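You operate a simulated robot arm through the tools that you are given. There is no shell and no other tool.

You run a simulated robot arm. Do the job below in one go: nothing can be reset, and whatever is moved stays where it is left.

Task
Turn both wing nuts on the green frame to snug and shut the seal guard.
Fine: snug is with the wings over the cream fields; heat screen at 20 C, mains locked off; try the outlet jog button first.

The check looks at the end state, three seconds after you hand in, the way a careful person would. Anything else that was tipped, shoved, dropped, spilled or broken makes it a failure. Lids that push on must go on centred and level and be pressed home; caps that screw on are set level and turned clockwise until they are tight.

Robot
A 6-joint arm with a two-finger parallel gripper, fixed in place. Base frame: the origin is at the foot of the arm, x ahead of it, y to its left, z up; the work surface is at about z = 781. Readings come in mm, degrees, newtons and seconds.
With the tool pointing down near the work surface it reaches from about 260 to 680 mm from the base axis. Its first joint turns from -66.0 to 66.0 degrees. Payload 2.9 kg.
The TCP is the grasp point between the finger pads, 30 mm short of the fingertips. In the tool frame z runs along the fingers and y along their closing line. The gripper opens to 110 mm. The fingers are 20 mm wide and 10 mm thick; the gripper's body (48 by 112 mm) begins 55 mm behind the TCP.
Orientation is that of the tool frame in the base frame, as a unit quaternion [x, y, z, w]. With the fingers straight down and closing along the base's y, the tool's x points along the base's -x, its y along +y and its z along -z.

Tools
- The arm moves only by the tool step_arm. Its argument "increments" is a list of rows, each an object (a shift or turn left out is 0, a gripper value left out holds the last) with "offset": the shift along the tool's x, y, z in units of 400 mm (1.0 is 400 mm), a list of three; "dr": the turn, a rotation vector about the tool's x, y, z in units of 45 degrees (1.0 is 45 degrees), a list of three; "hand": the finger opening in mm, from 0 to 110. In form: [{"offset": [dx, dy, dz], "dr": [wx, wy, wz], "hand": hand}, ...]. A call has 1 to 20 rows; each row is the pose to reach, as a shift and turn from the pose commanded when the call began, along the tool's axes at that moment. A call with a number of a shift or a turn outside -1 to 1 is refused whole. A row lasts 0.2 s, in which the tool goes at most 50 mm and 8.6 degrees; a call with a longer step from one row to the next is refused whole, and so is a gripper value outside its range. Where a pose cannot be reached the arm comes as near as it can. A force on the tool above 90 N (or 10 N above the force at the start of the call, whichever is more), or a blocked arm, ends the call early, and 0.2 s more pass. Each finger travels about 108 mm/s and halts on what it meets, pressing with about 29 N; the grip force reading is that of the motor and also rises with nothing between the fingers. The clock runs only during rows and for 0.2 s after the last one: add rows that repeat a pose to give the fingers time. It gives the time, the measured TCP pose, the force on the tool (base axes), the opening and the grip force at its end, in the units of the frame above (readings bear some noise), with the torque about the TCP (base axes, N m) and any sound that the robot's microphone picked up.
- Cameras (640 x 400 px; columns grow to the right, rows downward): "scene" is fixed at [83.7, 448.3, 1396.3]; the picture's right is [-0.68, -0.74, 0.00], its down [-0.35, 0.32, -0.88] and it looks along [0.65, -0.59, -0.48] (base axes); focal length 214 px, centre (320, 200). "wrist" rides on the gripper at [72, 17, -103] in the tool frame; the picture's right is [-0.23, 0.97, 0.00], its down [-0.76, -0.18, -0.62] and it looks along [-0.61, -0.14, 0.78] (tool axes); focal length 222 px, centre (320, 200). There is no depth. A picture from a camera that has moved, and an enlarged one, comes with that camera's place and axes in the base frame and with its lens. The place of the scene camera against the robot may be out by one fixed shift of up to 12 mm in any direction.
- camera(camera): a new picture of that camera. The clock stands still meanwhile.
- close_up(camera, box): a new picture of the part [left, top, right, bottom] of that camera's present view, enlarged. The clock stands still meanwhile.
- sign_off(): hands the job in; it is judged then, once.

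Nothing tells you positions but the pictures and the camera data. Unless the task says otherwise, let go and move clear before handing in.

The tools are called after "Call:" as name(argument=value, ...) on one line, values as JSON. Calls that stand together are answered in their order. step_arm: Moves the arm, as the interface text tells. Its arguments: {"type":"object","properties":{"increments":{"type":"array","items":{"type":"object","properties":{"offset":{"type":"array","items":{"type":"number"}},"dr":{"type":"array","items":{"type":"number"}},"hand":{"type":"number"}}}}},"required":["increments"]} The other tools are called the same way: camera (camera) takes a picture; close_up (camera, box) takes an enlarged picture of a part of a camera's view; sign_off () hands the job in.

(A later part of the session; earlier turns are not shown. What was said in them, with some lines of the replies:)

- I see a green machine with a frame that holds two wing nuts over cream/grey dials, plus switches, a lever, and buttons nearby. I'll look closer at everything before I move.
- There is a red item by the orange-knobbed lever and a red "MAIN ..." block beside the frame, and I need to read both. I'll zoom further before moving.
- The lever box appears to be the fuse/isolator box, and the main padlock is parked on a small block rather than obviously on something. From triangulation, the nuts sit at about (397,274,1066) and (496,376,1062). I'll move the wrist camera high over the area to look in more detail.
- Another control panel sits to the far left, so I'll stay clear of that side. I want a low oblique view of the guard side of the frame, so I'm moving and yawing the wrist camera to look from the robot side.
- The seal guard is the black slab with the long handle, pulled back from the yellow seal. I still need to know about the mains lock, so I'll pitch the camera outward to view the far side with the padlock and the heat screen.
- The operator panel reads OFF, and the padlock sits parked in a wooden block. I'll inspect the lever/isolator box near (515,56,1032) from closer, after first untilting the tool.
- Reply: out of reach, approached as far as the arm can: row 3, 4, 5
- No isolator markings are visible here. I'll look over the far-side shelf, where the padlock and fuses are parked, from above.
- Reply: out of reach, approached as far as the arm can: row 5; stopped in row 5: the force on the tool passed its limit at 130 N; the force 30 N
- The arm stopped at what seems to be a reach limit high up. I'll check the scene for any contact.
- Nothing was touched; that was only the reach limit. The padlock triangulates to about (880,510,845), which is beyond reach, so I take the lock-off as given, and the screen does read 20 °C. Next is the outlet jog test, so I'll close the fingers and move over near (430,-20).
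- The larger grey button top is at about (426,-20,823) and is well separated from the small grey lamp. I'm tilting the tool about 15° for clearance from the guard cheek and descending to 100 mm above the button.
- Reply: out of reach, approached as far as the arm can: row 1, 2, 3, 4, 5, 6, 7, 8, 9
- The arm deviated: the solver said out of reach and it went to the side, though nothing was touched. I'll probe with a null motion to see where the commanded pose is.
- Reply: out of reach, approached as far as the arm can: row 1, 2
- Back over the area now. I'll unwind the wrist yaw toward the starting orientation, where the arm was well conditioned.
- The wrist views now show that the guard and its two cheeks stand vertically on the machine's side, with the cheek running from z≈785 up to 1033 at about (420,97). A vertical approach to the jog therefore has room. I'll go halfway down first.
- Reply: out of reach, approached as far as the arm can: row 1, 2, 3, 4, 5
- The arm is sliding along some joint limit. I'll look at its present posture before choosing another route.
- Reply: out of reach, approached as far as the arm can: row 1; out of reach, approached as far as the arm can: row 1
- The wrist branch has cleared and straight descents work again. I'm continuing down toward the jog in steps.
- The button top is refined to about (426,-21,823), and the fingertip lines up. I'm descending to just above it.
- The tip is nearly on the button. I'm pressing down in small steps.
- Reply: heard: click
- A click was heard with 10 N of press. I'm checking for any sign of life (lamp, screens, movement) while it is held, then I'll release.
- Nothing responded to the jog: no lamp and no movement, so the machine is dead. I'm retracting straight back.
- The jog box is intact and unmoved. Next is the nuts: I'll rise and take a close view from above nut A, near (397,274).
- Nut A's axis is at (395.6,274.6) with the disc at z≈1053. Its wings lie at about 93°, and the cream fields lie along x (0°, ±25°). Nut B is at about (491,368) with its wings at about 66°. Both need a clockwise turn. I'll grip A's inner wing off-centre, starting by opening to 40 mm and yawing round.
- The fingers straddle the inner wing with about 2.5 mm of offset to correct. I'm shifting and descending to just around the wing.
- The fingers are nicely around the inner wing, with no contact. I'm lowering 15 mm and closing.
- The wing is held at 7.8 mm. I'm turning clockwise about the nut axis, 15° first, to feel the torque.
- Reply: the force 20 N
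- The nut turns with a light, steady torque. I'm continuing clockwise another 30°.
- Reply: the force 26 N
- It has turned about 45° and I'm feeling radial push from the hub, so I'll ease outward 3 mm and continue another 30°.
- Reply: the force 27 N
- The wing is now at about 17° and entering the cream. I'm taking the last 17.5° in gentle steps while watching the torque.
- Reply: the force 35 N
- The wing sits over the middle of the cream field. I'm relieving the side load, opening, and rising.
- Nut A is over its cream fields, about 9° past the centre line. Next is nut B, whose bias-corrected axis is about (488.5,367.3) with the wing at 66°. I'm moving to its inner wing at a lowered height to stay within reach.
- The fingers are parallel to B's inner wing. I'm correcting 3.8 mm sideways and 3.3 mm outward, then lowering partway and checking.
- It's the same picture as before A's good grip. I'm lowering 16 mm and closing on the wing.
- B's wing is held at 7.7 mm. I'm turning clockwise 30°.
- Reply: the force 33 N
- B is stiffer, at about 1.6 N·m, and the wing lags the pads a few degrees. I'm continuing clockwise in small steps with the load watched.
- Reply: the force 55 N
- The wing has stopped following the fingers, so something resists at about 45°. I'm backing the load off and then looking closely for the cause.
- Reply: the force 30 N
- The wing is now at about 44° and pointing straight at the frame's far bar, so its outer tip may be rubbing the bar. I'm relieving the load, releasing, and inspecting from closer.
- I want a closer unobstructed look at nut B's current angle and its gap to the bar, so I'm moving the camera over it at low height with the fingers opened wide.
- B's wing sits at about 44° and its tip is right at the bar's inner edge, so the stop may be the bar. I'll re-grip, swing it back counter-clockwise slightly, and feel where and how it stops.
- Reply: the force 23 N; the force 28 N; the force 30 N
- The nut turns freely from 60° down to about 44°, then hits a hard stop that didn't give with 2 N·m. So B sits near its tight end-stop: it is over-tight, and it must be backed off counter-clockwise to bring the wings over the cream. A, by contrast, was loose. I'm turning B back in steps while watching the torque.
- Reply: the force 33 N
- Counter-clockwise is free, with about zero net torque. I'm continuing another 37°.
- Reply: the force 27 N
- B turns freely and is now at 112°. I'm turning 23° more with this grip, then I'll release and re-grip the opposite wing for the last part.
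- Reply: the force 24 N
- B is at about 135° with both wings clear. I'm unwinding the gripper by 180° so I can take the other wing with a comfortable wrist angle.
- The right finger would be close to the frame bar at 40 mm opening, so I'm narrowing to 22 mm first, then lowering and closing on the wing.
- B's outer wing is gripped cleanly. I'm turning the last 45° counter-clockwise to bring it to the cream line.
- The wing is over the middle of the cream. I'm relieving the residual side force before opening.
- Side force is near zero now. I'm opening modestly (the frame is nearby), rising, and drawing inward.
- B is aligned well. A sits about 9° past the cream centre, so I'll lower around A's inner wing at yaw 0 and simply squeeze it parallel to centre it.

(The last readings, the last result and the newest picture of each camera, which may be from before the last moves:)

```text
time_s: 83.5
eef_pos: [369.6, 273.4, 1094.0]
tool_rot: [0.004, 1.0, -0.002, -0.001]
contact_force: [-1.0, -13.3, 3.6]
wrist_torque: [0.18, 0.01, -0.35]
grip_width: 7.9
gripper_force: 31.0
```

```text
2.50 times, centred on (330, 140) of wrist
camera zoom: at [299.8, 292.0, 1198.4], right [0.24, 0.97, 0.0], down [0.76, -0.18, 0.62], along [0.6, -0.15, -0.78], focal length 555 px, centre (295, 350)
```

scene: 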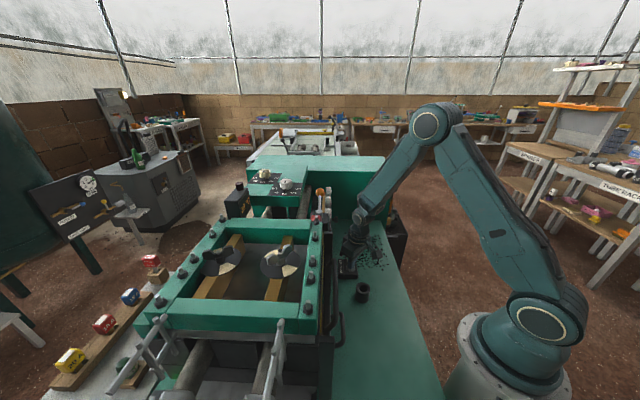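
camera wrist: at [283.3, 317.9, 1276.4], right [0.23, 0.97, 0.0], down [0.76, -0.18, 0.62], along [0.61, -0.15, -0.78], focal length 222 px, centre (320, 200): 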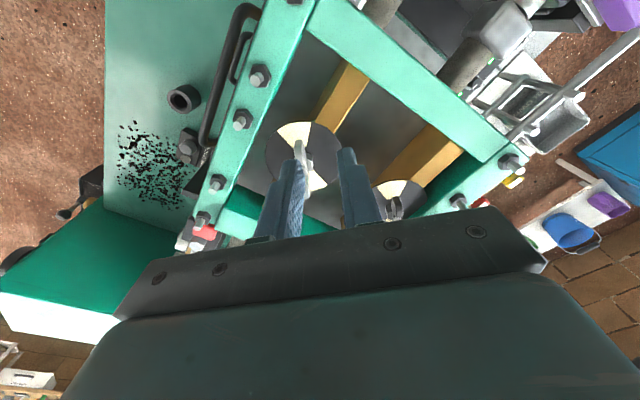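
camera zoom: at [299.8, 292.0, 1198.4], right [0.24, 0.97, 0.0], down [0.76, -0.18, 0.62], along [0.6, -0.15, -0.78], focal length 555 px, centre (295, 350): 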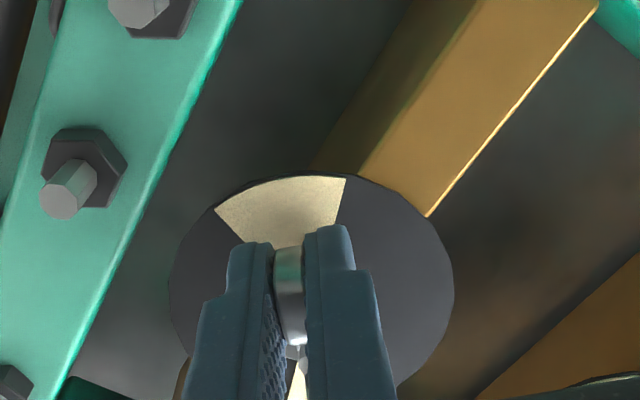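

A is now squared to the cream. I'm relieving, opening, and rising.

Call:
step_arm(increments=[{"offset": [0, -0.0045, 0]}, {"offset": [0, -0.0045, 0]}])

Call:
step_arm(increments=[{"hand": 14}, {"hand": 30}, {"hand": 30}])

Call:
step_arm(increments=[{"offset": [0, 0, -0.05]}, {"offset": [0, 0, -0.1]}, {"offset": [0.03, 0, -0.18]}, {"offset": [0.06, 0, -0.25]}, {"offset": [0.06, 0, -0.25]}])

Call:
camera(camera="wrist")

Call:
close_up(camera="wrist", box=[260, 70, 460, 230])

Call:
close_up(camera="scene", box=[170, 210, 310, 300])

```text
time_s: 84.1
eef_pos: [371.0, 273.0, 1094.4]
tool_rot: [0.001, 1.0, -0.001, 0.0]
contact_force: [-1.3, -1.2, 0.1]
wrist_torque: [-0.04, -0.01, -0.03]
grip_width: 7.9
gripper_force: 1.6
```

```text
time_s: 84.9
eef_pos: [370.9, 272.3, 1094.8]
tool_rot: [0.002, 1.0, 0.0, 0.0]
contact_force: [1.0, 0.1, -0.5]
wrist_torque: [0.0, 0.0, 0.05]
grip_width: 29.8
gripper_force: 0.1
```

```text
time_s: 86.1
eef_pos: [345.8, 271.5, 1194.6]
tool_rot: [0.002, 1.0, 0.0, 0.0]
contact_force: [1.0, 0.0, -0.6]
wrist_torque: [0.01, 0.02, 0.02]
grip_width: 30.0
gripper_force: 0.1
```

```text
taken
camera wrist: at [275.5, 291.6, 1298.9], right [0.23, 0.97, 0.0], down [0.76, -0.18, 0.62], along [0.61, -0.15, -0.78], focal length 222 px, centre (320, 200)
```

wrist: 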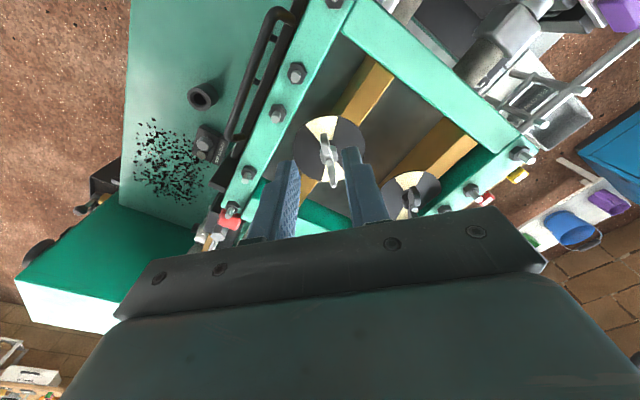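

```text
2.50 times, centred on (360, 150) of wrist
camera zoom: at [275.5, 291.6, 1298.9], right [0.23, 0.97, 0.0], down [0.76, -0.18, 0.62], along [0.61, -0.15, -0.78], focal length 555 px, centre (220, 325)
```

zoom: 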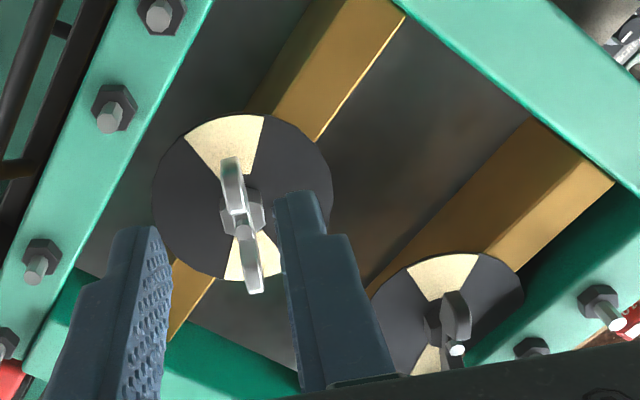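

```text
4.44 times, centred on (240, 255) of scene
camera zoom: at [83.7, 448.3, 1396.3], right [-0.68, -0.74, 0.0], down [-0.35, 0.32, -0.88], along [0.65, -0.59, -0.48], focal length 953 px, centre (676, -44)
```

zoom: 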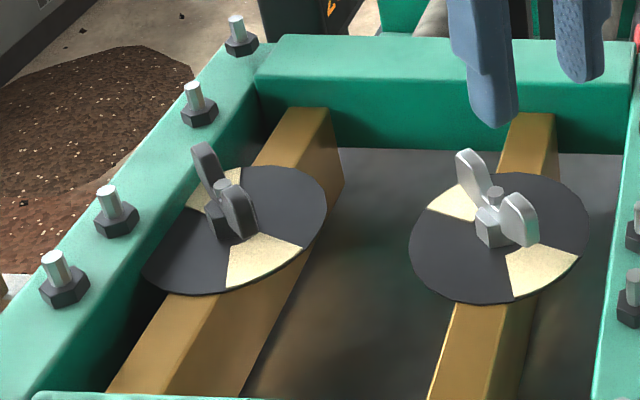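

Both nuts now have their wings centred on the cream (A −1.4°, B ~0°). Next is the seal guard, and I'll study its structure.

Call:
close_up(camera="scene", box=[295, 220, 365, 350])

Call:
close_up(camera="scene", box=[310, 215, 360, 265])

Call:
close_up(camera="scene", box=[310, 300, 360, 350])

Call:
close_up(camera="wrist", box=[190, 0, 350, 200])

```text
3.08 times, centred on (330, 285) of scene
camera zoom: at [83.7, 448.3, 1396.3], right [-0.68, -0.74, 0.0], down [-0.35, 0.32, -0.88], along [0.65, -0.59, -0.48], focal length 660 px, centre (289, -62)
```

zoom: 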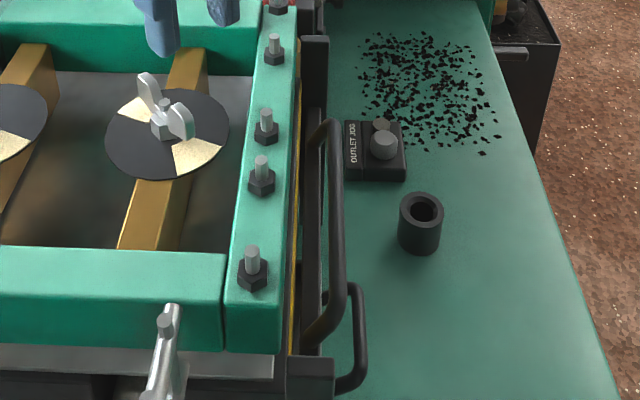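

```text
8.00 times, centred on (335, 240) of scene
camera zoom: at [83.7, 448.3, 1396.3], right [-0.68, -0.74, 0.0], down [-0.35, 0.32, -0.88], along [0.65, -0.59, -0.48], focal length 1716 px, centre (200, -120)
```

zoom: 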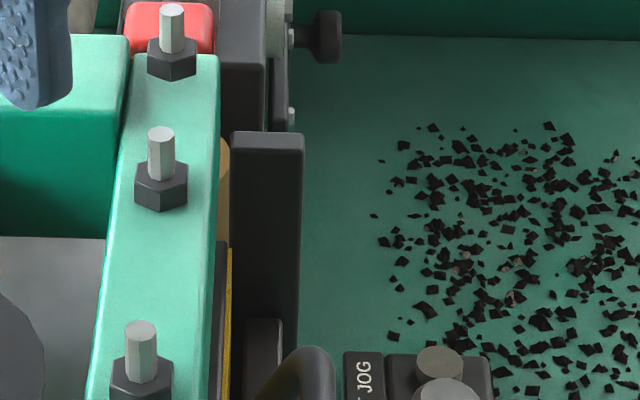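

```text
8.00 times, centred on (335, 325) of scene
camera zoom: at [83.7, 448.3, 1396.3], right [-0.68, -0.74, 0.0], down [-0.35, 0.32, -0.88], along [0.65, -0.59, -0.48], focal length 1716 px, centre (200, -800)
```

zoom: 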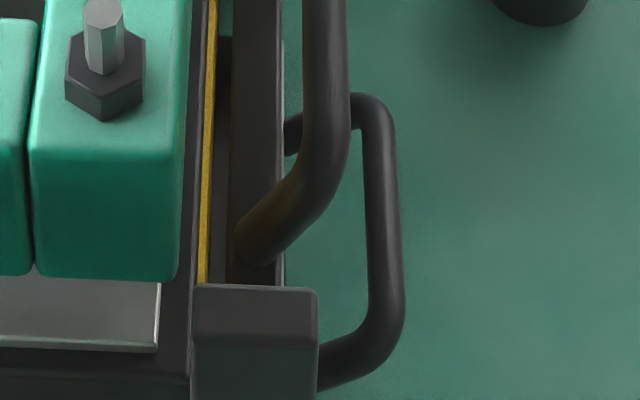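

```text
2.00 times, centred on (270, 100) of wrist
camera zoom: at [275.5, 291.6, 1298.9], right [0.23, 0.97, 0.0], down [0.76, -0.18, 0.62], along [0.61, -0.15, -0.78], focal length 444 px, centre (420, 400)
```

zoom: 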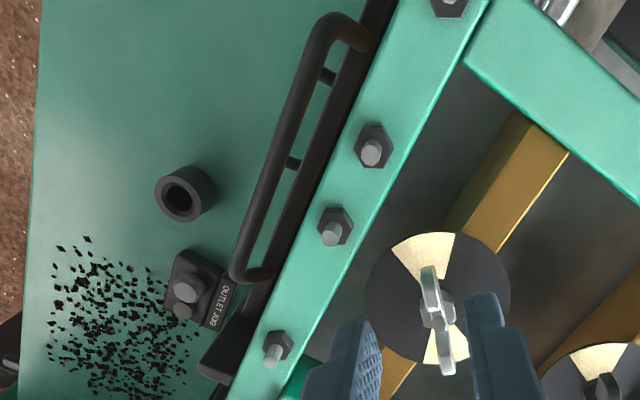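

The guard is a vertical slab between the two cheek rails, with the long bar handle on its face, sitting in front of and below the yellow seal. I'll look at its face from the robot side to see which way it shuts.

Call:
step_arm(increments=[{"offset": [0.02, -0.09, 0], "dr": [0, 0, -0.13], "hand": 0}, {"offset": [0.04, -0.18, 0], "dr": [0, 0, -0.26], "hand": 0}, {"offset": [0.06, -0.27, 0], "dr": [0, 0, -0.4], "hand": 0}, {"offset": [0.08, -0.36, 0], "dr": [0, 0, -0.55]}, {"offset": [0.1, -0.45, 0], "dr": [0, 0, -0.7]}, {"offset": [0.115, -0.529, 0], "dr": [0, 0, -0.85]}, {"offset": [0.115, -0.529, 0.05], "dr": [0, 0, -1.0]}, {"offset": [0.115, -0.529, 0.05], "dr": [0, 0, -1.0]}])

Call:
step_arm(increments=[{"offset": [0, 0, 0.1], "dr": [0, 0, -0.15]}, {"offset": [0, 0, 0.2], "dr": [0, 0, -0.29]}, {"offset": [0, 0, 0.29], "dr": [0, 0, -0.29]}, {"offset": [0, 0, 0.29], "dr": [0, 0, -0.29]}])

Call:
camera(camera="wrist")

```text
time_s: 87.9
eef_pos: [301.0, 62.4, 1172.8]
tool_rot: [-0.382, 0.924, 0.0, 0.0]
contact_force: [-0.1, 0.1, -1.3]
wrist_torque: [0.0, 0.03, -0.01]
grip_width: 0.3
gripper_force: 28.5
```

```text
time_s: 88.9
eef_pos: [300.1, 60.0, 1057.9]
tool_rot: [-0.484, 0.875, 0.0, -0.001]
contact_force: [0.4, 0.8, 0.2]
wrist_torque: [0.0, 0.0, 0.01]
grip_width: 0.0
gripper_force: 28.7
```

```text
taken
camera wrist: at [247.9, 9.9, 1162.1], right [-0.7, 0.71, 0.0], down [0.56, 0.55, 0.62], along [0.44, 0.44, -0.78], focal length 222 px, centre (320, 200)
```

wrist: 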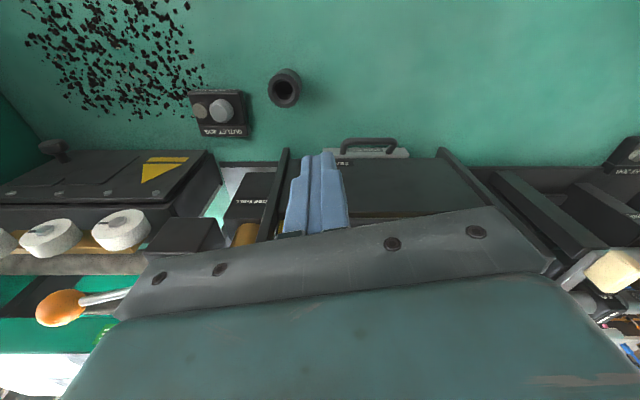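

Call:
close_up(camera="wrist", box=[230, 120, 500, 240])

Call:
close_up(camera="wrist", box=[320, 125, 420, 175])

```text
2.37 times, centred on (365, 180) of wrist
camera zoom: at [247.9, 9.9, 1162.1], right [-0.7, 0.71, 0.0], down [0.56, 0.55, 0.62], along [0.44, 0.44, -0.78], focal length 526 px, centre (213, 247)
```

zoom: 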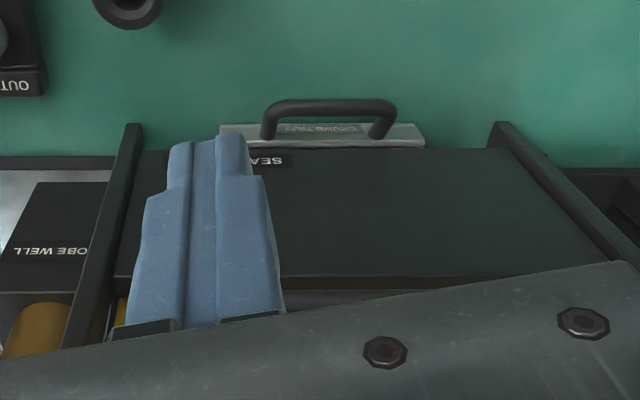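

```text
6.40 times, centred on (370, 150) of wrist
camera zoom: at [247.9, 9.9, 1162.1], right [-0.7, 0.71, 0.0], down [0.56, 0.55, 0.62], along [0.44, 0.44, -0.78], focal length 1422 px, centre (0, 520)
```

zoom: 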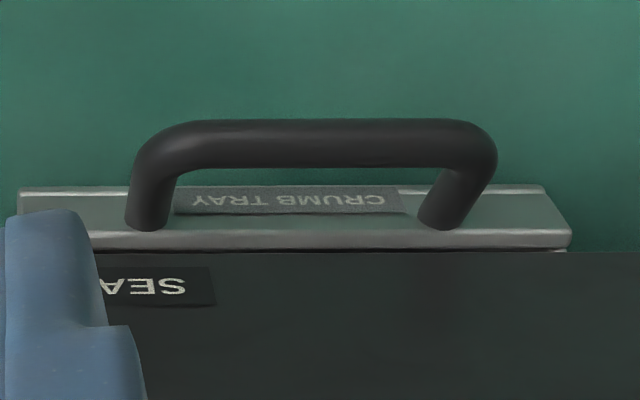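

The lower U-handle belongs to the crumb tray, so I leave that alone. The guard slab spans z≈816–953, with its bar handle at z≈980 and b≈356 in the machine frame, and it has to rise about 45+ mm to cover the yellow seal. I'll grip the bar with a 30° inward-tilted tool, reorienting the wrist first.

Call:
step_arm(increments=[{"offset": [0, 0, -0.03], "dr": [0, 0, 0.17]}, {"offset": [0, 0, -0.06], "dr": [0, 0, 0.34]}, {"offset": [0, 0, -0.1], "dr": [0, 0, 0.51]}, {"offset": [0, 0, -0.1], "dr": [0, 0, 0.68]}, {"offset": [0, 0, -0.1], "dr": [0, 0, 0.85]}, {"offset": [0, 0, -0.1], "dr": [0, 0, 1.0]}])

Call:
step_arm(increments=[{"dr": [0, 0, 0.17]}, {"dr": [0, 0, 0.34]}, {"dr": [0, 0, 0.51]}, {"dr": [0, 0, 0.68]}, {"dr": [0, 0, 0.85]}, {"dr": [0, 0, 1.0]}])

Call:
step_arm(increments=[{"dr": [0, 0, 0.15]}, {"dr": [0, 0, 0.3]}, {"dr": [0, 0, 0.3]}])

Call:
camera(camera="wrist")

```text
time_s: 90.3
eef_pos: [300.9, 61.3, 1099.6]
tool_rot: [-0.11, 0.994, -0.001, 0.0]
contact_force: [0.4, 0.6, 0.2]
wrist_torque: [-0.02, 0.01, 0.01]
grip_width: 0.0
gripper_force: 28.5
```

```text
time_s: 91.7
eef_pos: [301.0, 61.0, 1097.9]
tool_rot: [0.278, 0.961, -0.001, 0.0]
contact_force: [-0.3, -0.3, -0.8]
wrist_torque: [-0.03, 0.02, -0.02]
grip_width: 0.1
gripper_force: 29.2
```

```text
time_s: 92.5
eef_pos: [301.1, 62.2, 1097.5]
tool_rot: [0.389, 0.921, 0.0, 0.0]
contact_force: [-0.6, -0.3, -0.2]
wrist_torque: [-0.02, 0.0, -0.01]
grip_width: 0.1
gripper_force: 29.4
```

```text
taken
camera wrist: at [263.2, 126.8, 1202.7], right [0.86, 0.52, 0.0], down [0.4, -0.67, 0.62], along [0.32, -0.53, -0.78], focal length 222 px, centre (320, 200)
```

wrist: 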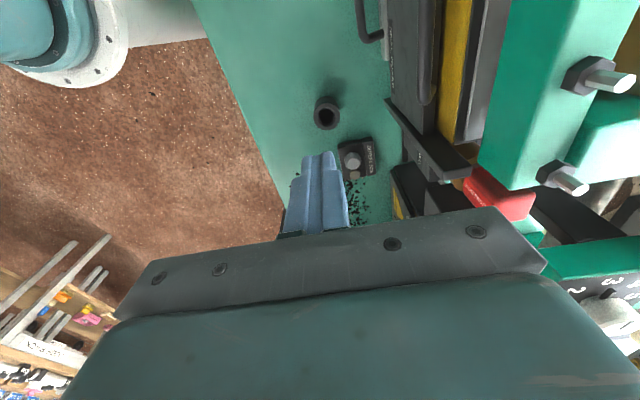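

Call:
close_up(camera="wrist", box=[350, 0, 530, 190])

Call:
close_up(camera="wrist", box=[370, 0, 480, 70])

```text
2.11 times, centred on (440, 95) of wrist
camera zoom: at [263.2, 126.8, 1202.7], right [0.86, 0.52, 0.0], down [0.4, -0.67, 0.62], along [0.32, -0.53, -0.78], focal length 468 px, centre (67, 421)
```

zoom: 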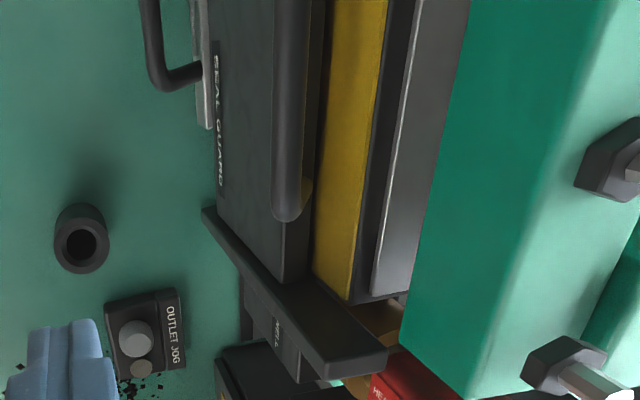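

```text
5.71 times, centred on (425, 35) of wrist
camera zoom: at [263.2, 126.8, 1202.7], right [0.86, 0.52, 0.0], down [0.4, -0.67, 0.62], along [0.32, -0.53, -0.78], focal length 1269 px, centre (-280, 1143)
```

zoom: 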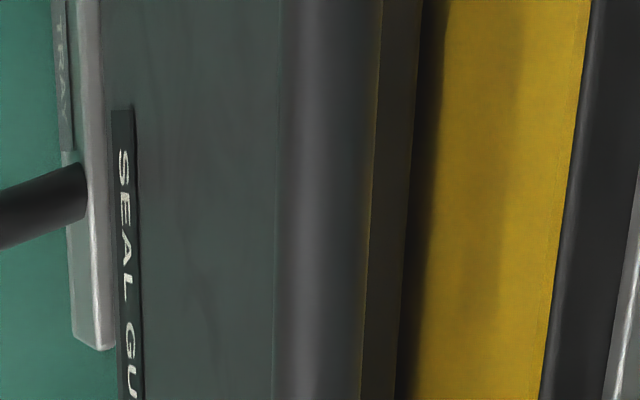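

This view shows it clearly: the slab is in front, its thin top face next to the bar, and the exposed yellow seal face behind and above it. I'm moving to a pre-grasp position with the 30° tilt.

Call:
step_arm(increments=[{"offset": [0.025, 0.028, 0.0], "dr": [-0.13, 0, 0], "hand": 24}, {"offset": [0.05, 0.056, 0.01], "dr": [-0.26, 0, 0], "hand": 24}, {"offset": [0.075, 0.084, 0.02], "dr": [-0.4, 0, 0]}, {"offset": [0.1, 0.11, 0.03], "dr": [-0.53, 0, 0]}, {"offset": [0.116, 0.1285, 0.04], "dr": [-0.667, 0, 0]}, {"offset": [0.116, 0.1285, 0.094], "dr": [-0.667, 0, 0]}, {"offset": [0.116, 0.1285, 0.094], "dr": [-0.667, 0, 0]}])

Call:
camera(camera="wrist")

Call:
camera(camera="scene")

```text
time_s: 94.1
eef_pos: [307.5, 130.9, 1060.8]
tool_rot: [0.374, 0.891, 0.238, 0.102]
contact_force: [-0.7, 0.2, 0.6]
wrist_torque: [-0.02, 0.01, -0.01]
grip_width: 23.8
gripper_force: 0.0
```

```text
taken
camera wrist: at [230.2, 158.1, 1159.3], right [0.76, 0.43, 0.49], down [0.2, -0.87, 0.45], along [0.62, -0.25, -0.75], focal length 222 px, centre (320, 200)
```

wrist: 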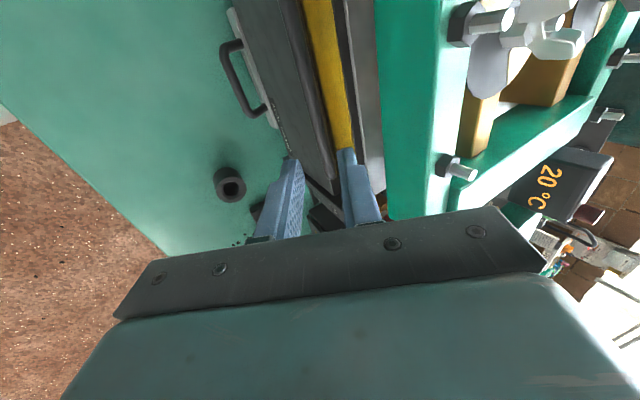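

```text
taken
```

scene: 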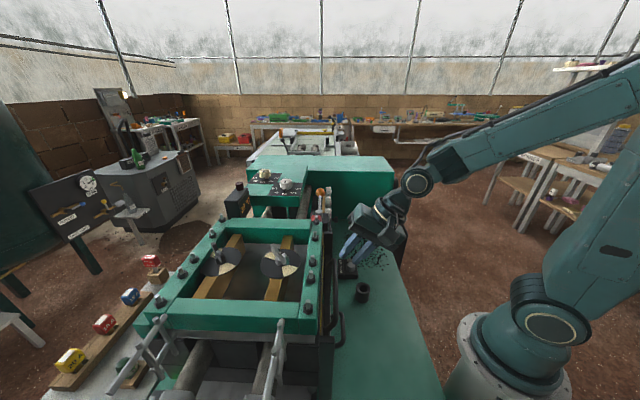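

Call:
close_up(camera="wrist", box=[240, 60, 400, 220])

Call:
close_up(camera="scene", box=[295, 200, 415, 330])

```text
2.50 times, centred on (320, 140) of wrist
camera zoom: at [230.2, 158.1, 1159.3], right [0.76, 0.43, 0.49], down [0.2, -0.87, 0.45], along [0.62, -0.25, -0.75], focal length 555 px, centre (320, 350)
```

zoom: 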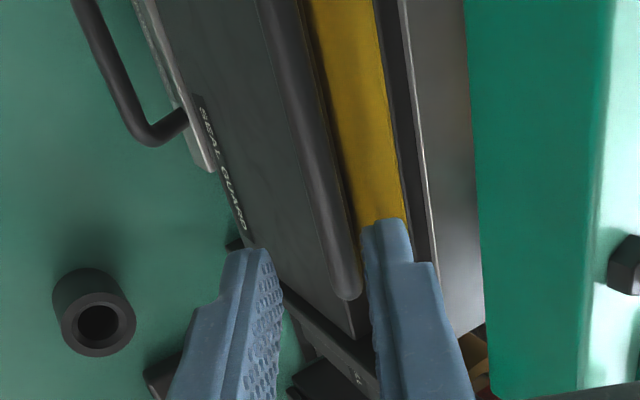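

```text
3.08 times, centred on (355, 265) of scene
camera zoom: at [83.7, 448.3, 1396.3], right [-0.68, -0.74, 0.0], down [-0.35, 0.32, -0.88], along [0.65, -0.59, -0.48], focal length 660 px, centre (212, 0)
```

zoom: 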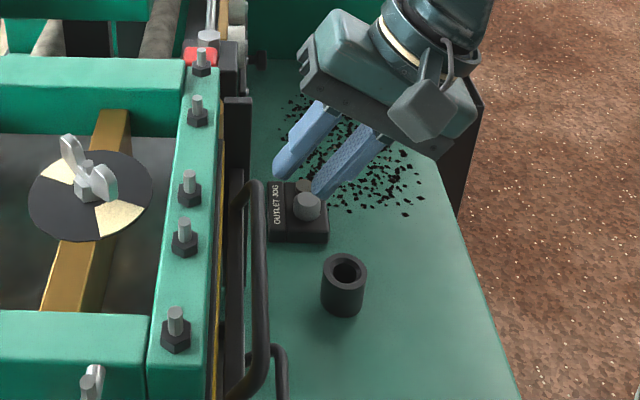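

The bar handle lies right on the mid-plane between the fingers. I'm advancing along the tool axis by 45 mm, then checking.

Call:
step_arm(increments=[{"offset": [0, 0, 0.06]}, {"offset": [0, 0, 0.1125]}, {"offset": [0, 0, 0.1125]}])

Call:
close_up(camera="wrist", box=[240, 60, 400, 220])

Call:
close_up(camera="scene", box=[295, 220, 395, 320])

```text
time_s: 94.9
eef_pos: [321.4, 145.9, 1020.8]
tool_rot: [0.376, 0.89, 0.238, 0.101]
contact_force: [0.8, 0.1, -0.1]
wrist_torque: [-0.02, -0.02, 0.02]
grip_width: 24.0
gripper_force: 0.0
```

```text
2.50 times, centred on (320, 140) of wrist
camera zoom: at [245.3, 174.0, 1120.4], right [0.76, 0.43, 0.49], down [0.2, -0.87, 0.45], along [0.62, -0.25, -0.75], focal length 555 px, centre (320, 350)
```

zoom: 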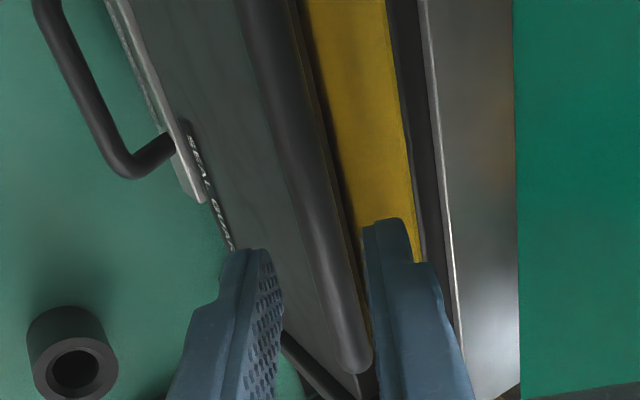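

```text
4.00 times, centred on (345, 270) of scene
camera zoom: at [83.7, 448.3, 1396.3], right [-0.68, -0.74, 0.0], down [-0.35, 0.32, -0.88], along [0.65, -0.59, -0.48], focal length 858 px, centre (220, -80)
```

zoom: 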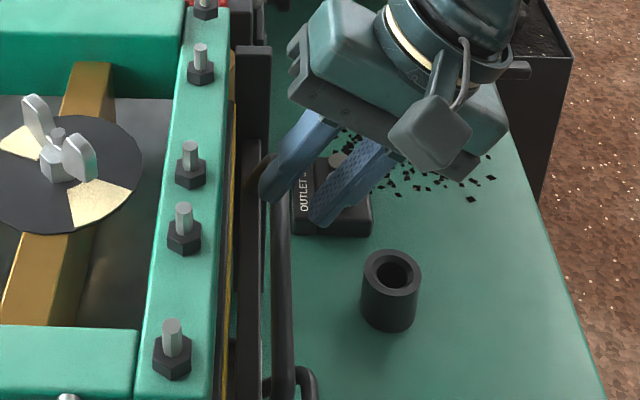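

Still centred between the fingers. I'm advancing the last 25 mm and closing on the bar.

Call:
step_arm(increments=[{"offset": [0, 0.002, 0.03]}, {"offset": [0, 0.002, 0.0625]}, {"offset": [0, 0.002, 0.0625]}])

Call:
close_up(camera="wrist", box=[240, 60, 400, 220])

Call:
close_up(camera="scene", box=[295, 220, 395, 320])

```text
time_s: 95.7
eef_pos: [330.8, 156.0, 1000.2]
tool_rot: [0.376, 0.89, 0.237, 0.1]
contact_force: [0.5, 0.1, 0.9]
wrist_torque: [0.01, 0.0, 0.01]
grip_width: 23.9
gripper_force: 0.1
```

```text
2.50 times, centred on (320, 140) of wrist
camera zoom: at [254.6, 182.4, 1099.1], right [0.76, 0.43, 0.49], down [0.2, -0.87, 0.45], along [0.62, -0.25, -0.75], focal length 555 px, centre (320, 350)
```

zoom: 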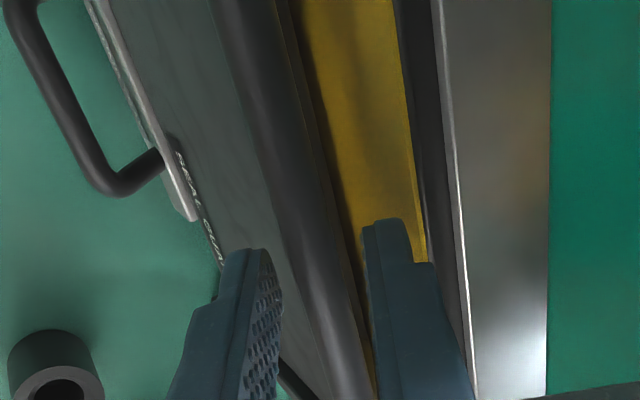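

```text
4.00 times, centred on (345, 270) of scene
camera zoom: at [83.7, 448.3, 1396.3], right [-0.68, -0.74, 0.0], down [-0.35, 0.32, -0.88], along [0.65, -0.59, -0.48], focal length 858 px, centre (220, -80)
```

zoom: 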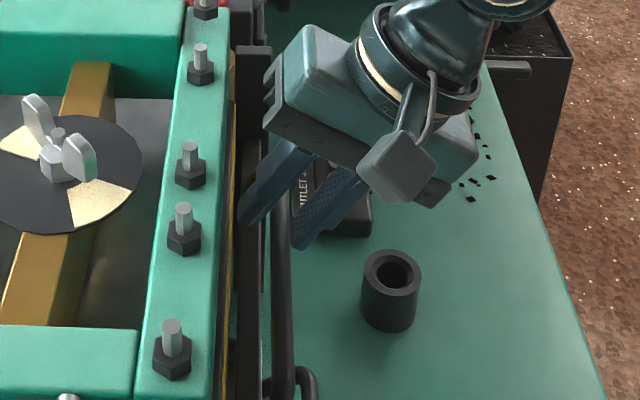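

Call:
step_arm(increments=[{"hand": 16}, {"hand": 8}, {"hand": 4}, {"hand": 4}])

Call:
close_up(camera="scene", box=[295, 220, 395, 320])

Call:
close_up(camera="wrist", box=[240, 60, 400, 220])

```text
time_s: 96.7
eef_pos: [332.6, 154.3, 999.7]
tool_rot: [0.375, 0.89, 0.238, 0.1]
contact_force: [4.6, 4.5, -1.4]
wrist_torque: [-0.02, -0.19, 0.41]
grip_width: 11.2
gripper_force: 45.1
```

```text
4.00 times, centred on (345, 270) of scene
camera zoom: at [83.8, 448.5, 1396.2], right [-0.68, -0.74, 0.0], down [-0.35, 0.32, -0.88], along [0.65, -0.59, -0.48], focal length 858 px, centre (220, -80)
```

zoom: 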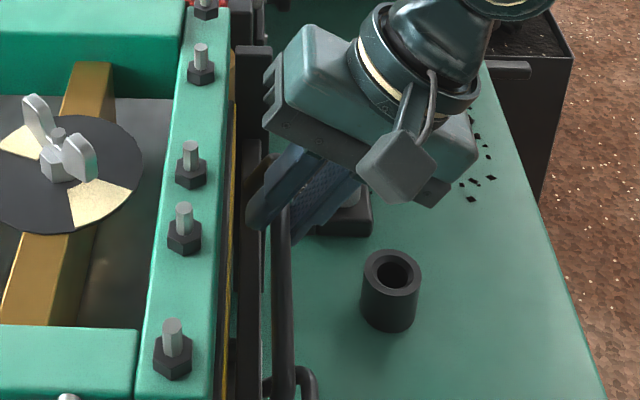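

```text
2.50 times, centred on (320, 140) of wrist
camera zoom: at [254.8, 182.6, 1099.3], right [0.76, 0.43, 0.49], down [0.2, -0.87, 0.45], along [0.62, -0.25, -0.75], focal length 555 px, centre (320, 350)
```

zoom: 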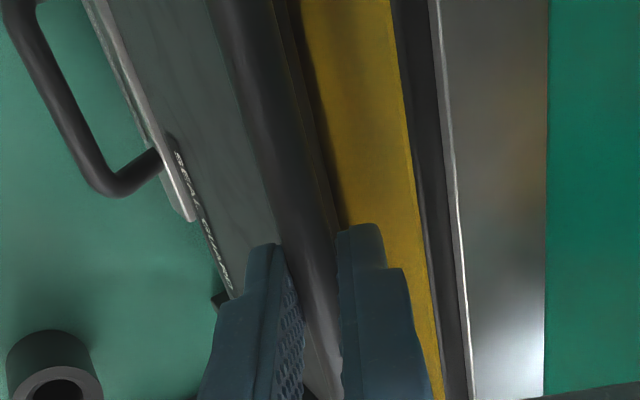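

The bar is gripped at 11 mm. I'm lifting straight up 12 mm to test how the guard moves.

Call:
step_arm(increments=[{"offset": [0, 0.005, -0.0087]}, {"offset": [0, 0.01, -0.0174]}, {"offset": [0, 0.015, -0.026]}, {"offset": [0, 0.015, -0.026]}])

Call:
close_up(camera="wrist", box=[240, 60, 400, 220])

```text
time_s: 97.7
eef_pos: [330.7, 155.6, 1012.1]
tool_rot: [0.376, 0.89, 0.238, 0.103]
contact_force: [11.7, 2.3, -3.1]
wrist_torque: [-0.01, -0.14, 0.44]
grip_width: 11.5
gripper_force: 44.2
```

```text
2.50 times, centred on (320, 140) of wrist
camera zoom: at [254.7, 182.9, 1111.9], right [0.76, 0.43, 0.49], down [0.2, -0.87, 0.45], along [0.62, -0.25, -0.75], focal length 555 px, centre (320, 350)
```

zoom: 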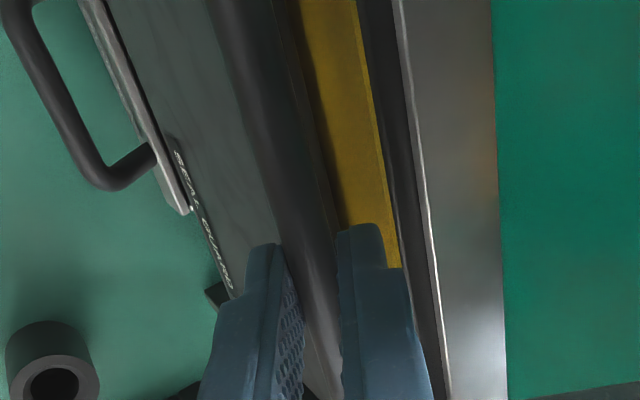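

The guard slides up freely and the yellow is shrinking. I'm continuing to raise it.

Call:
step_arm(increments=[{"offset": [0, 0.0075, -0.013]}, {"offset": [0, 0.015, -0.026]}, {"offset": [0, 0.0225, -0.039]}, {"offset": [0, 0.03, -0.052]}, {"offset": [0, 0.03, -0.052]}])

Call:
close_up(camera="wrist", box=[240, 60, 400, 220])

Call:
close_up(camera="scene", box=[295, 220, 395, 350])

```text
time_s: 98.9
eef_pos: [329.7, 155.1, 1038.2]
tool_rot: [0.375, 0.89, 0.239, 0.101]
contact_force: [13.5, 3.2, -2.8]
wrist_torque: [-0.45, -0.59, 0.05]
grip_width: 11.3
gripper_force: 45.3
```

```text
2.50 times, centred on (320, 140) of wrist
camera zoom: at [254.8, 182.6, 1136.2], right [0.76, 0.43, 0.49], down [0.2, -0.87, 0.45], along [0.62, -0.25, -0.75], focal length 555 px, centre (320, 350)
```

zoom: 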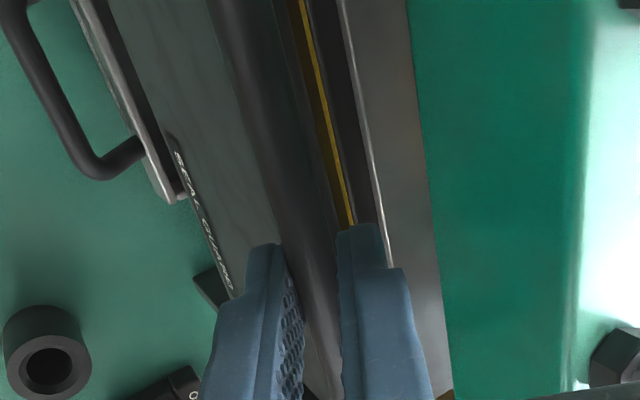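

```text
3.08 times, centred on (345, 285) of scene
camera zoom: at [84.1, 448.5, 1396.2], right [-0.68, -0.74, 0.0], down [-0.35, 0.32, -0.88], along [0.65, -0.59, -0.48], focal length 660 px, centre (243, -62)
```

zoom: 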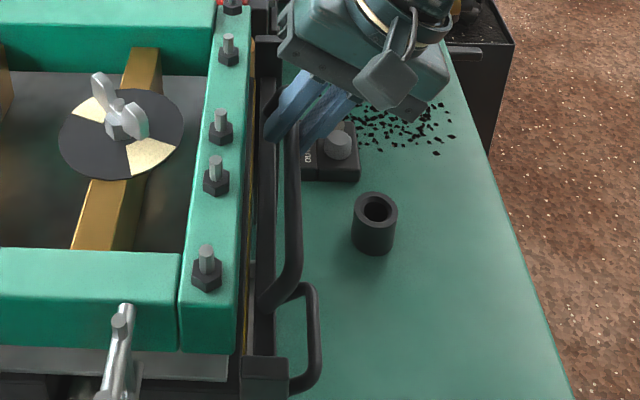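

The seal is almost covered. I'm raising further in small steps until it reaches its stop.

Call:
step_arm(increments=[{"offset": [0, 0.005, -0.0087]}, {"offset": [0, 0.01, -0.0174]}, {"offset": [0, 0.0125, -0.0217]}, {"offset": [0, 0.0125, -0.0217]}])

Call:
close_up(camera="wrist", box=[240, 60, 400, 220])

```text
time_s: 99.9
eef_pos: [331.0, 155.2, 1047.3]
tool_rot: [0.375, 0.89, 0.238, 0.102]
contact_force: [12.1, 1.4, -3.6]
wrist_torque: [-0.12, -0.24, 0.31]
grip_width: 11.6
gripper_force: 45.2
```

```text
2.50 times, centred on (320, 140) of wrist
camera zoom: at [254.8, 182.7, 1145.9], right [0.76, 0.43, 0.49], down [0.2, -0.87, 0.45], along [0.62, -0.25, -0.75], focal length 555 px, centre (320, 350)
```

zoom: 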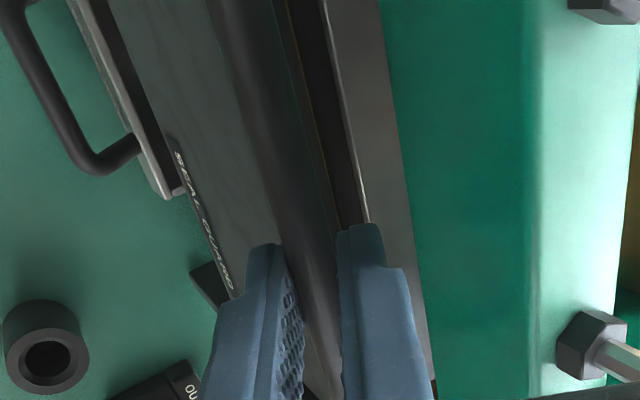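

Call:
step_arm(increments=[{"offset": [0, 0.005, -0.0087]}, {"offset": [0, 0.01, -0.0174]}, {"offset": [0, 0.015, -0.026]}, {"offset": [0, 0.015, -0.026]}])

Call:
close_up(camera="wrist", box=[240, 60, 400, 220])

Call:
close_up(camera="scene", box=[295, 220, 395, 350])

```text
time_s: 100.9
eef_pos: [330.6, 155.0, 1059.0]
tool_rot: [0.375, 0.891, 0.237, 0.1]
contact_force: [16.7, 2.0, -3.3]
wrist_torque: [0.02, -0.18, 0.35]
grip_width: 11.3
gripper_force: 44.7
```

```text
2.50 times, centred on (320, 140) of wrist
camera zoom: at [254.7, 182.7, 1157.4], right [0.76, 0.43, 0.49], down [0.2, -0.87, 0.45], along [0.62, -0.25, -0.75], focal length 555 px, centre (320, 350)
```

zoom: 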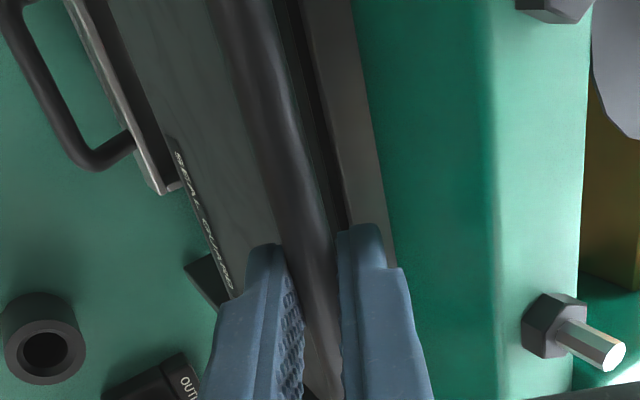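

```text
3.08 times, centred on (345, 285) of scene
camera zoom: at [84.2, 448.4, 1396.2], right [-0.68, -0.74, 0.0], down [-0.35, 0.32, -0.88], along [0.65, -0.59, -0.48], focal length 660 px, centre (243, -62)
```

zoom: 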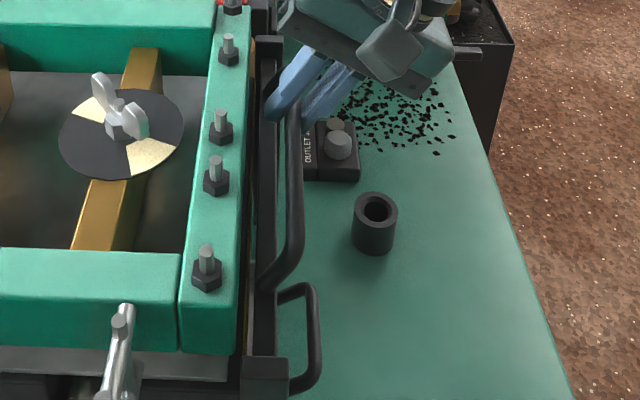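

Call:
step_arm(increments=[{"offset": [0, 0.005, -0.0087]}, {"offset": [0, 0.01, -0.0174]}, {"offset": [0, 0.015, -0.026]}, {"offset": [0, 0.015, -0.026]}])

Call:
close_up(camera="scene", box=[295, 220, 395, 350])

Call:
close_up(camera="wrist", box=[240, 60, 400, 220])

```text
time_s: 101.9
eef_pos: [330.6, 155.9, 1069.7]
tool_rot: [0.377, 0.89, 0.237, 0.1]
contact_force: [25.6, 6.9, -23.4]
wrist_torque: [-0.23, -0.34, 0.22]
grip_width: 11.3
gripper_force: 44.9
```

```text
3.08 times, centred on (345, 285) of scene
camera zoom: at [84.7, 448.6, 1396.1], right [-0.68, -0.74, 0.0], down [-0.35, 0.32, -0.88], along [0.65, -0.59, -0.48], focal length 660 px, centre (243, -62)
```

zoom: 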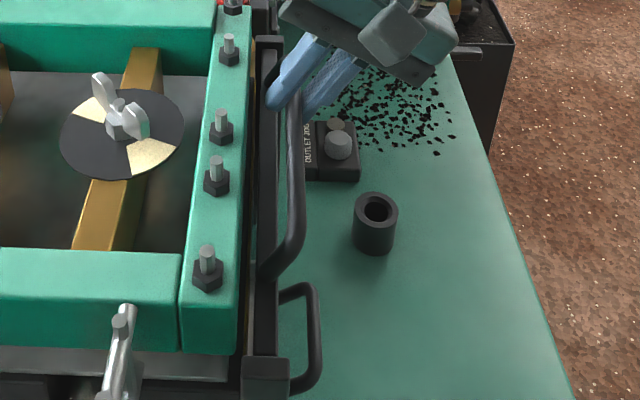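

```text
2.50 times, centred on (320, 140) of wrist
camera zoom: at [254.8, 183.0, 1168.5], right [0.76, 0.43, 0.48], down [0.2, -0.87, 0.45], along [0.61, -0.25, -0.75], focal length 555 px, centre (320, 350)
```

zoom: 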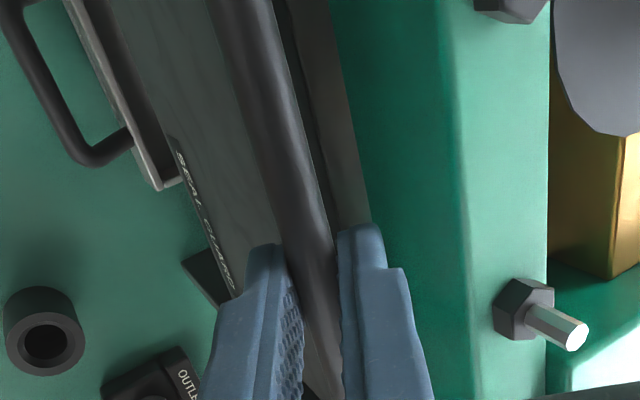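

The upward stop is reached, with −23 N of resistance at a 70 mm lift. I'm nudging a touch more to see whether it latches.

Call:
step_arm(increments=[{"offset": [0, 0.0025, -0.0044]}, {"offset": [0, 0.0045, -0.0078]}, {"offset": [0, 0.0045, -0.0078]}])

```text
time_s: 102.7
eef_pos: [328.7, 154.9, 1071.2]
tool_rot: [0.375, 0.891, 0.235, 0.097]
contact_force: [8.7, 2.7, -34.6]
wrist_torque: [-0.26, -0.06, 0.33]
grip_width: 11.3
gripper_force: 44.9
```

It's at a hard stop. I'm easing the load, then opening slightly to see whether the guard stays up by itself.

Call:
step_arm(increments=[{"offset": [0, -0.005, 0.0087]}, {"offset": [0, -0.005, 0.0087]}])

Call:
step_arm(increments=[{"hand": 14}, {"hand": 16}, {"hand": 16}, {"hand": 16}])

Call:
close_up(camera="wrist", box=[240, 60, 400, 220])

Call:
close_up(camera="scene", box=[295, 220, 395, 350])

```text
time_s: 103.3
eef_pos: [328.8, 155.0, 1070.3]
tool_rot: [0.374, 0.891, 0.238, 0.101]
contact_force: [-20.3, -14.8, 5.6]
wrist_torque: [-0.07, 0.39, 0.54]
grip_width: 11.5
gripper_force: 45.4
```

```text
time_s: 104.3
eef_pos: [331.6, 155.3, 1071.0]
tool_rot: [0.375, 0.89, 0.239, 0.101]
contact_force: [-0.5, -0.9, -0.7]
wrist_torque: [-0.02, -0.02, 0.0]
grip_width: 16.1
gripper_force: 0.0
```

```text
2.50 times, centred on (320, 140) of wrist
camera zoom: at [254.6, 183.0, 1169.3], right [0.76, 0.43, 0.49], down [0.2, -0.87, 0.45], along [0.62, -0.25, -0.75], focal length 555 px, centre (320, 350)
```

zoom: 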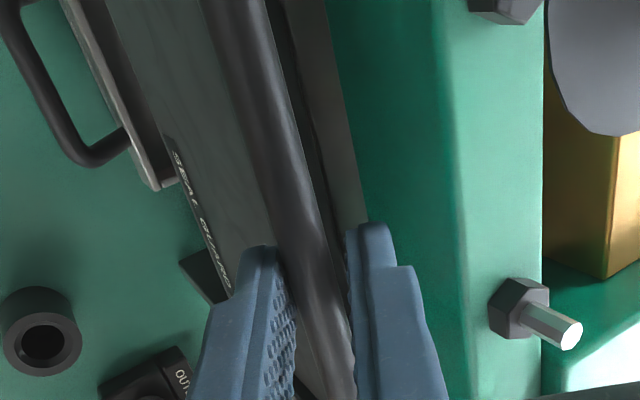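

```text
3.08 times, centred on (345, 285) of scene
camera zoom: at [83.7, 448.3, 1396.3], right [-0.68, -0.74, 0.0], down [-0.35, 0.32, -0.88], along [0.65, -0.59, -0.48], focal length 660 px, centre (243, -62)
```

zoom: 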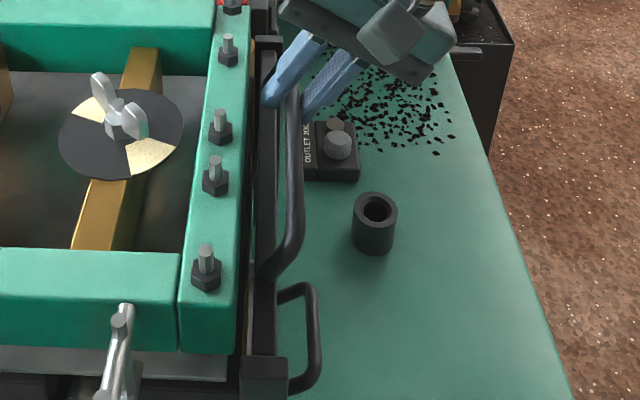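

There's no load on the fingers and the guard is still up. I'm opening wider, waiting, then backing out along the tool axis.

Call:
step_arm(increments=[{"hand": 24}, {"hand": 24}, {"hand": 24}, {"hand": 24}, {"hand": 24}])

Call:
close_up(camera="wrist", box=[240, 60, 400, 220])

Call:
step_arm(increments=[{"offset": [0, 0, -0.06]}, {"offset": [0, 0, -0.12]}, {"offset": [0, 0, -0.2]}, {"offset": [0, 0, -0.2]}])

Call:
camera(camera="wrist")

Call:
close_up(camera="scene", box=[295, 220, 395, 350])

```text
time_s: 105.5
eef_pos: [331.7, 154.9, 1070.4]
tool_rot: [0.376, 0.89, 0.237, 0.101]
contact_force: [0.9, -0.3, -1.4]
wrist_torque: [-0.01, -0.01, 0.0]
grip_width: 24.0
gripper_force: 0.1
```

```text
2.50 times, centred on (320, 140) of wrist
camera zoom: at [254.5, 182.9, 1169.1], right [0.76, 0.43, 0.49], down [0.2, -0.87, 0.45], along [0.62, -0.25, -0.75], focal length 555 px, centre (320, 350)
```

zoom: 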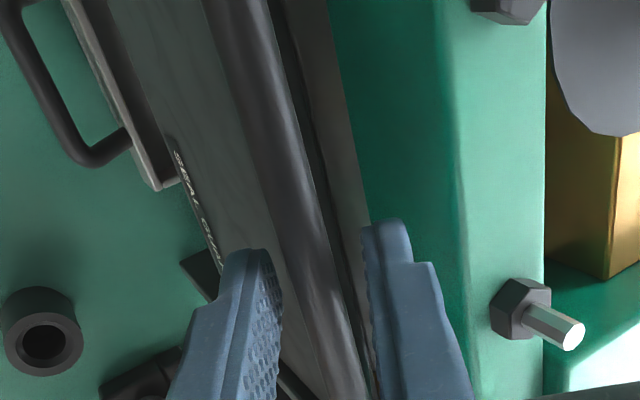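

```text
time_s: 106.5
eef_pos: [301.9, 126.5, 1138.7]
tool_rot: [0.376, 0.89, 0.239, 0.1]
contact_force: [0.1, 0.6, 0.2]
wrist_torque: [-0.02, -0.02, 0.0]
grip_width: 24.1
gripper_force: 0.0
```

```text
taken
camera wrist: at [225.2, 154.3, 1237.7], right [0.76, 0.43, 0.49], down [0.2, -0.87, 0.45], along [0.62, -0.25, -0.75], focal length 222 px, centre (320, 200)
```

wrist: 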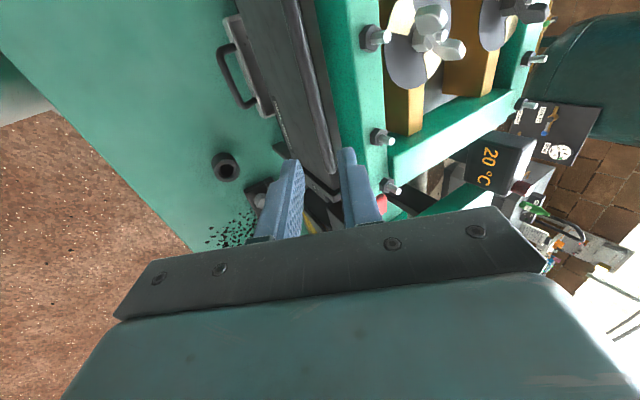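

```text
3.08 times, centred on (345, 285) of scene
camera zoom: at [83.7, 448.3, 1396.3], right [-0.68, -0.74, 0.0], down [-0.35, 0.32, -0.88], along [0.65, -0.59, -0.48], focal length 660 px, centre (243, -62)
```

zoom: 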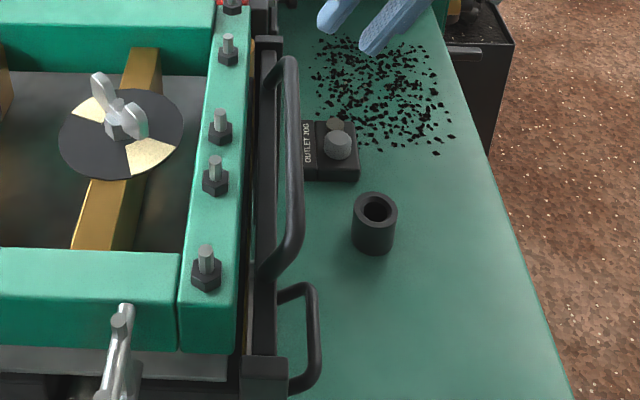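

The guard stays shut by itself and the seal is covered. I'm untilting and moving clear, then I'll do a last check of everything.

Call:
step_arm(increments=[{"offset": [0, 0.01, -0.03], "dr": [0.1, 0, 0]}, {"offset": [0, 0.025, -0.06], "dr": [0.22, 0, 0]}, {"offset": [0, 0.045, -0.09], "dr": [0.34, 0, 0]}, {"offset": [0, 0.06, -0.11], "dr": [0.46, 0, 0]}, {"offset": [0, 0.075, -0.13], "dr": [0.58, 0, 0]}, {"offset": [0, 0.075, -0.13], "dr": [0.667, 0, 0]}, {"offset": [0, 0.075, -0.13], "dr": [0.667, 0, 0]}])

Call:
camera(camera="wrist")

Call:
camera(camera="scene")

Call:
close_up(camera="scene", box=[180, 220, 310, 300])

```text
time_s: 108.1
eef_pos: [302.3, 127.7, 1199.5]
tool_rot: [0.388, 0.922, -0.001, -0.001]
contact_force: [-0.1, 0.3, 0.3]
wrist_torque: [-0.01, 0.05, 0.03]
grip_width: 24.3
gripper_force: 0.1
```

```text
taken
camera wrist: at [264.4, 193.0, 1303.4], right [0.86, 0.52, 0.0], down [0.41, -0.67, 0.62], along [0.32, -0.54, -0.78], focal length 222 px, centre (320, 200)
```

wrist: 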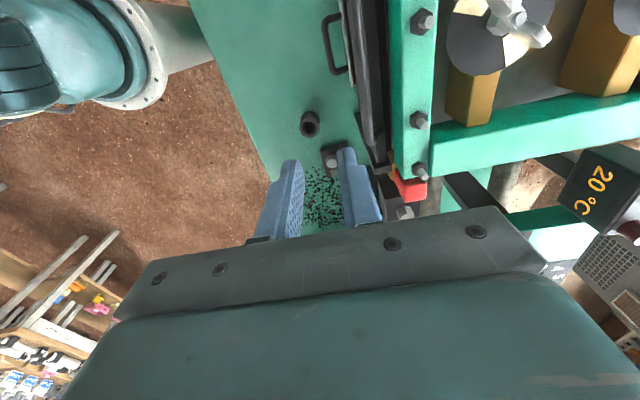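

```text
taken
```

scene: 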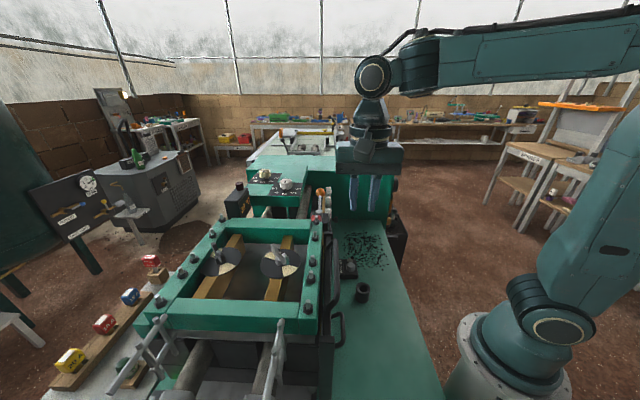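

```text
4.92 times, centred on (245, 260) of scene
camera zoom: at [83.7, 448.3, 1396.3], right [-0.68, -0.74, 0.0], down [-0.35, 0.32, -0.88], along [0.65, -0.59, -0.48], focal length 1056 px, centre (689, -95)
```

zoom: 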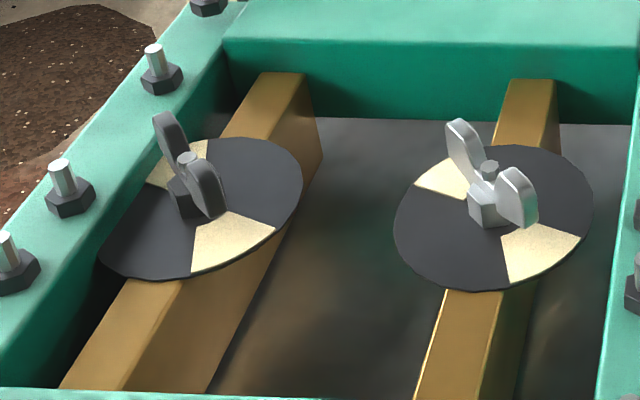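

Both nuts have their wings on the cream fields, the guard is up at its stop with the seal covered, and the jog was tried first with no response. The screen shows 20 °C, and nothing else has moved. The arm is clear, so I'm handing in.

Call:
sign_off()

```text
The job is handed in.
```

I handed the job in with both wing nuts turned so their wings lie over the cream fields and the seal guard shut. Two points are uncertain: which way nut B should have turned, and whether the mains is padlocked.

- **Jog test:** I pressed the outlet jog button first. It clicked, but no lamp lit and nothing moved. The heat screen reads 20 °C and the operator panel reads OFF.
- **Mains lock:** The red main padlock is sitting in a wooden block on the far side of the machine, well out of the arm's reach. I found no lock fitted anywhere, so I took "mains locked off" as given, backed only by the dead jog button.
- **Nut A (robot side):** It turned clockwise freely, and I then squared it up to within about 1.5° of the centre of the cream.
- **Nut B (far side):** Turning it clockwise, it hit a hard stop after about 22°, short of the cream, and about 2 N·m did not shift it. I took it to be over-tight and backed it off counter-clockwise to the cream, where it is centred to about 1°. If the stop was really the wing tip touching the frame bar, B is now looser than before rather than snug.
- **Seal guard:** I lifted it about 70 mm by its bar handle to its upper stop. It covers the yellow seal and stayed up after I let go.

In the last pictures nothing else had been moved, and the arm was clear when I handed in.
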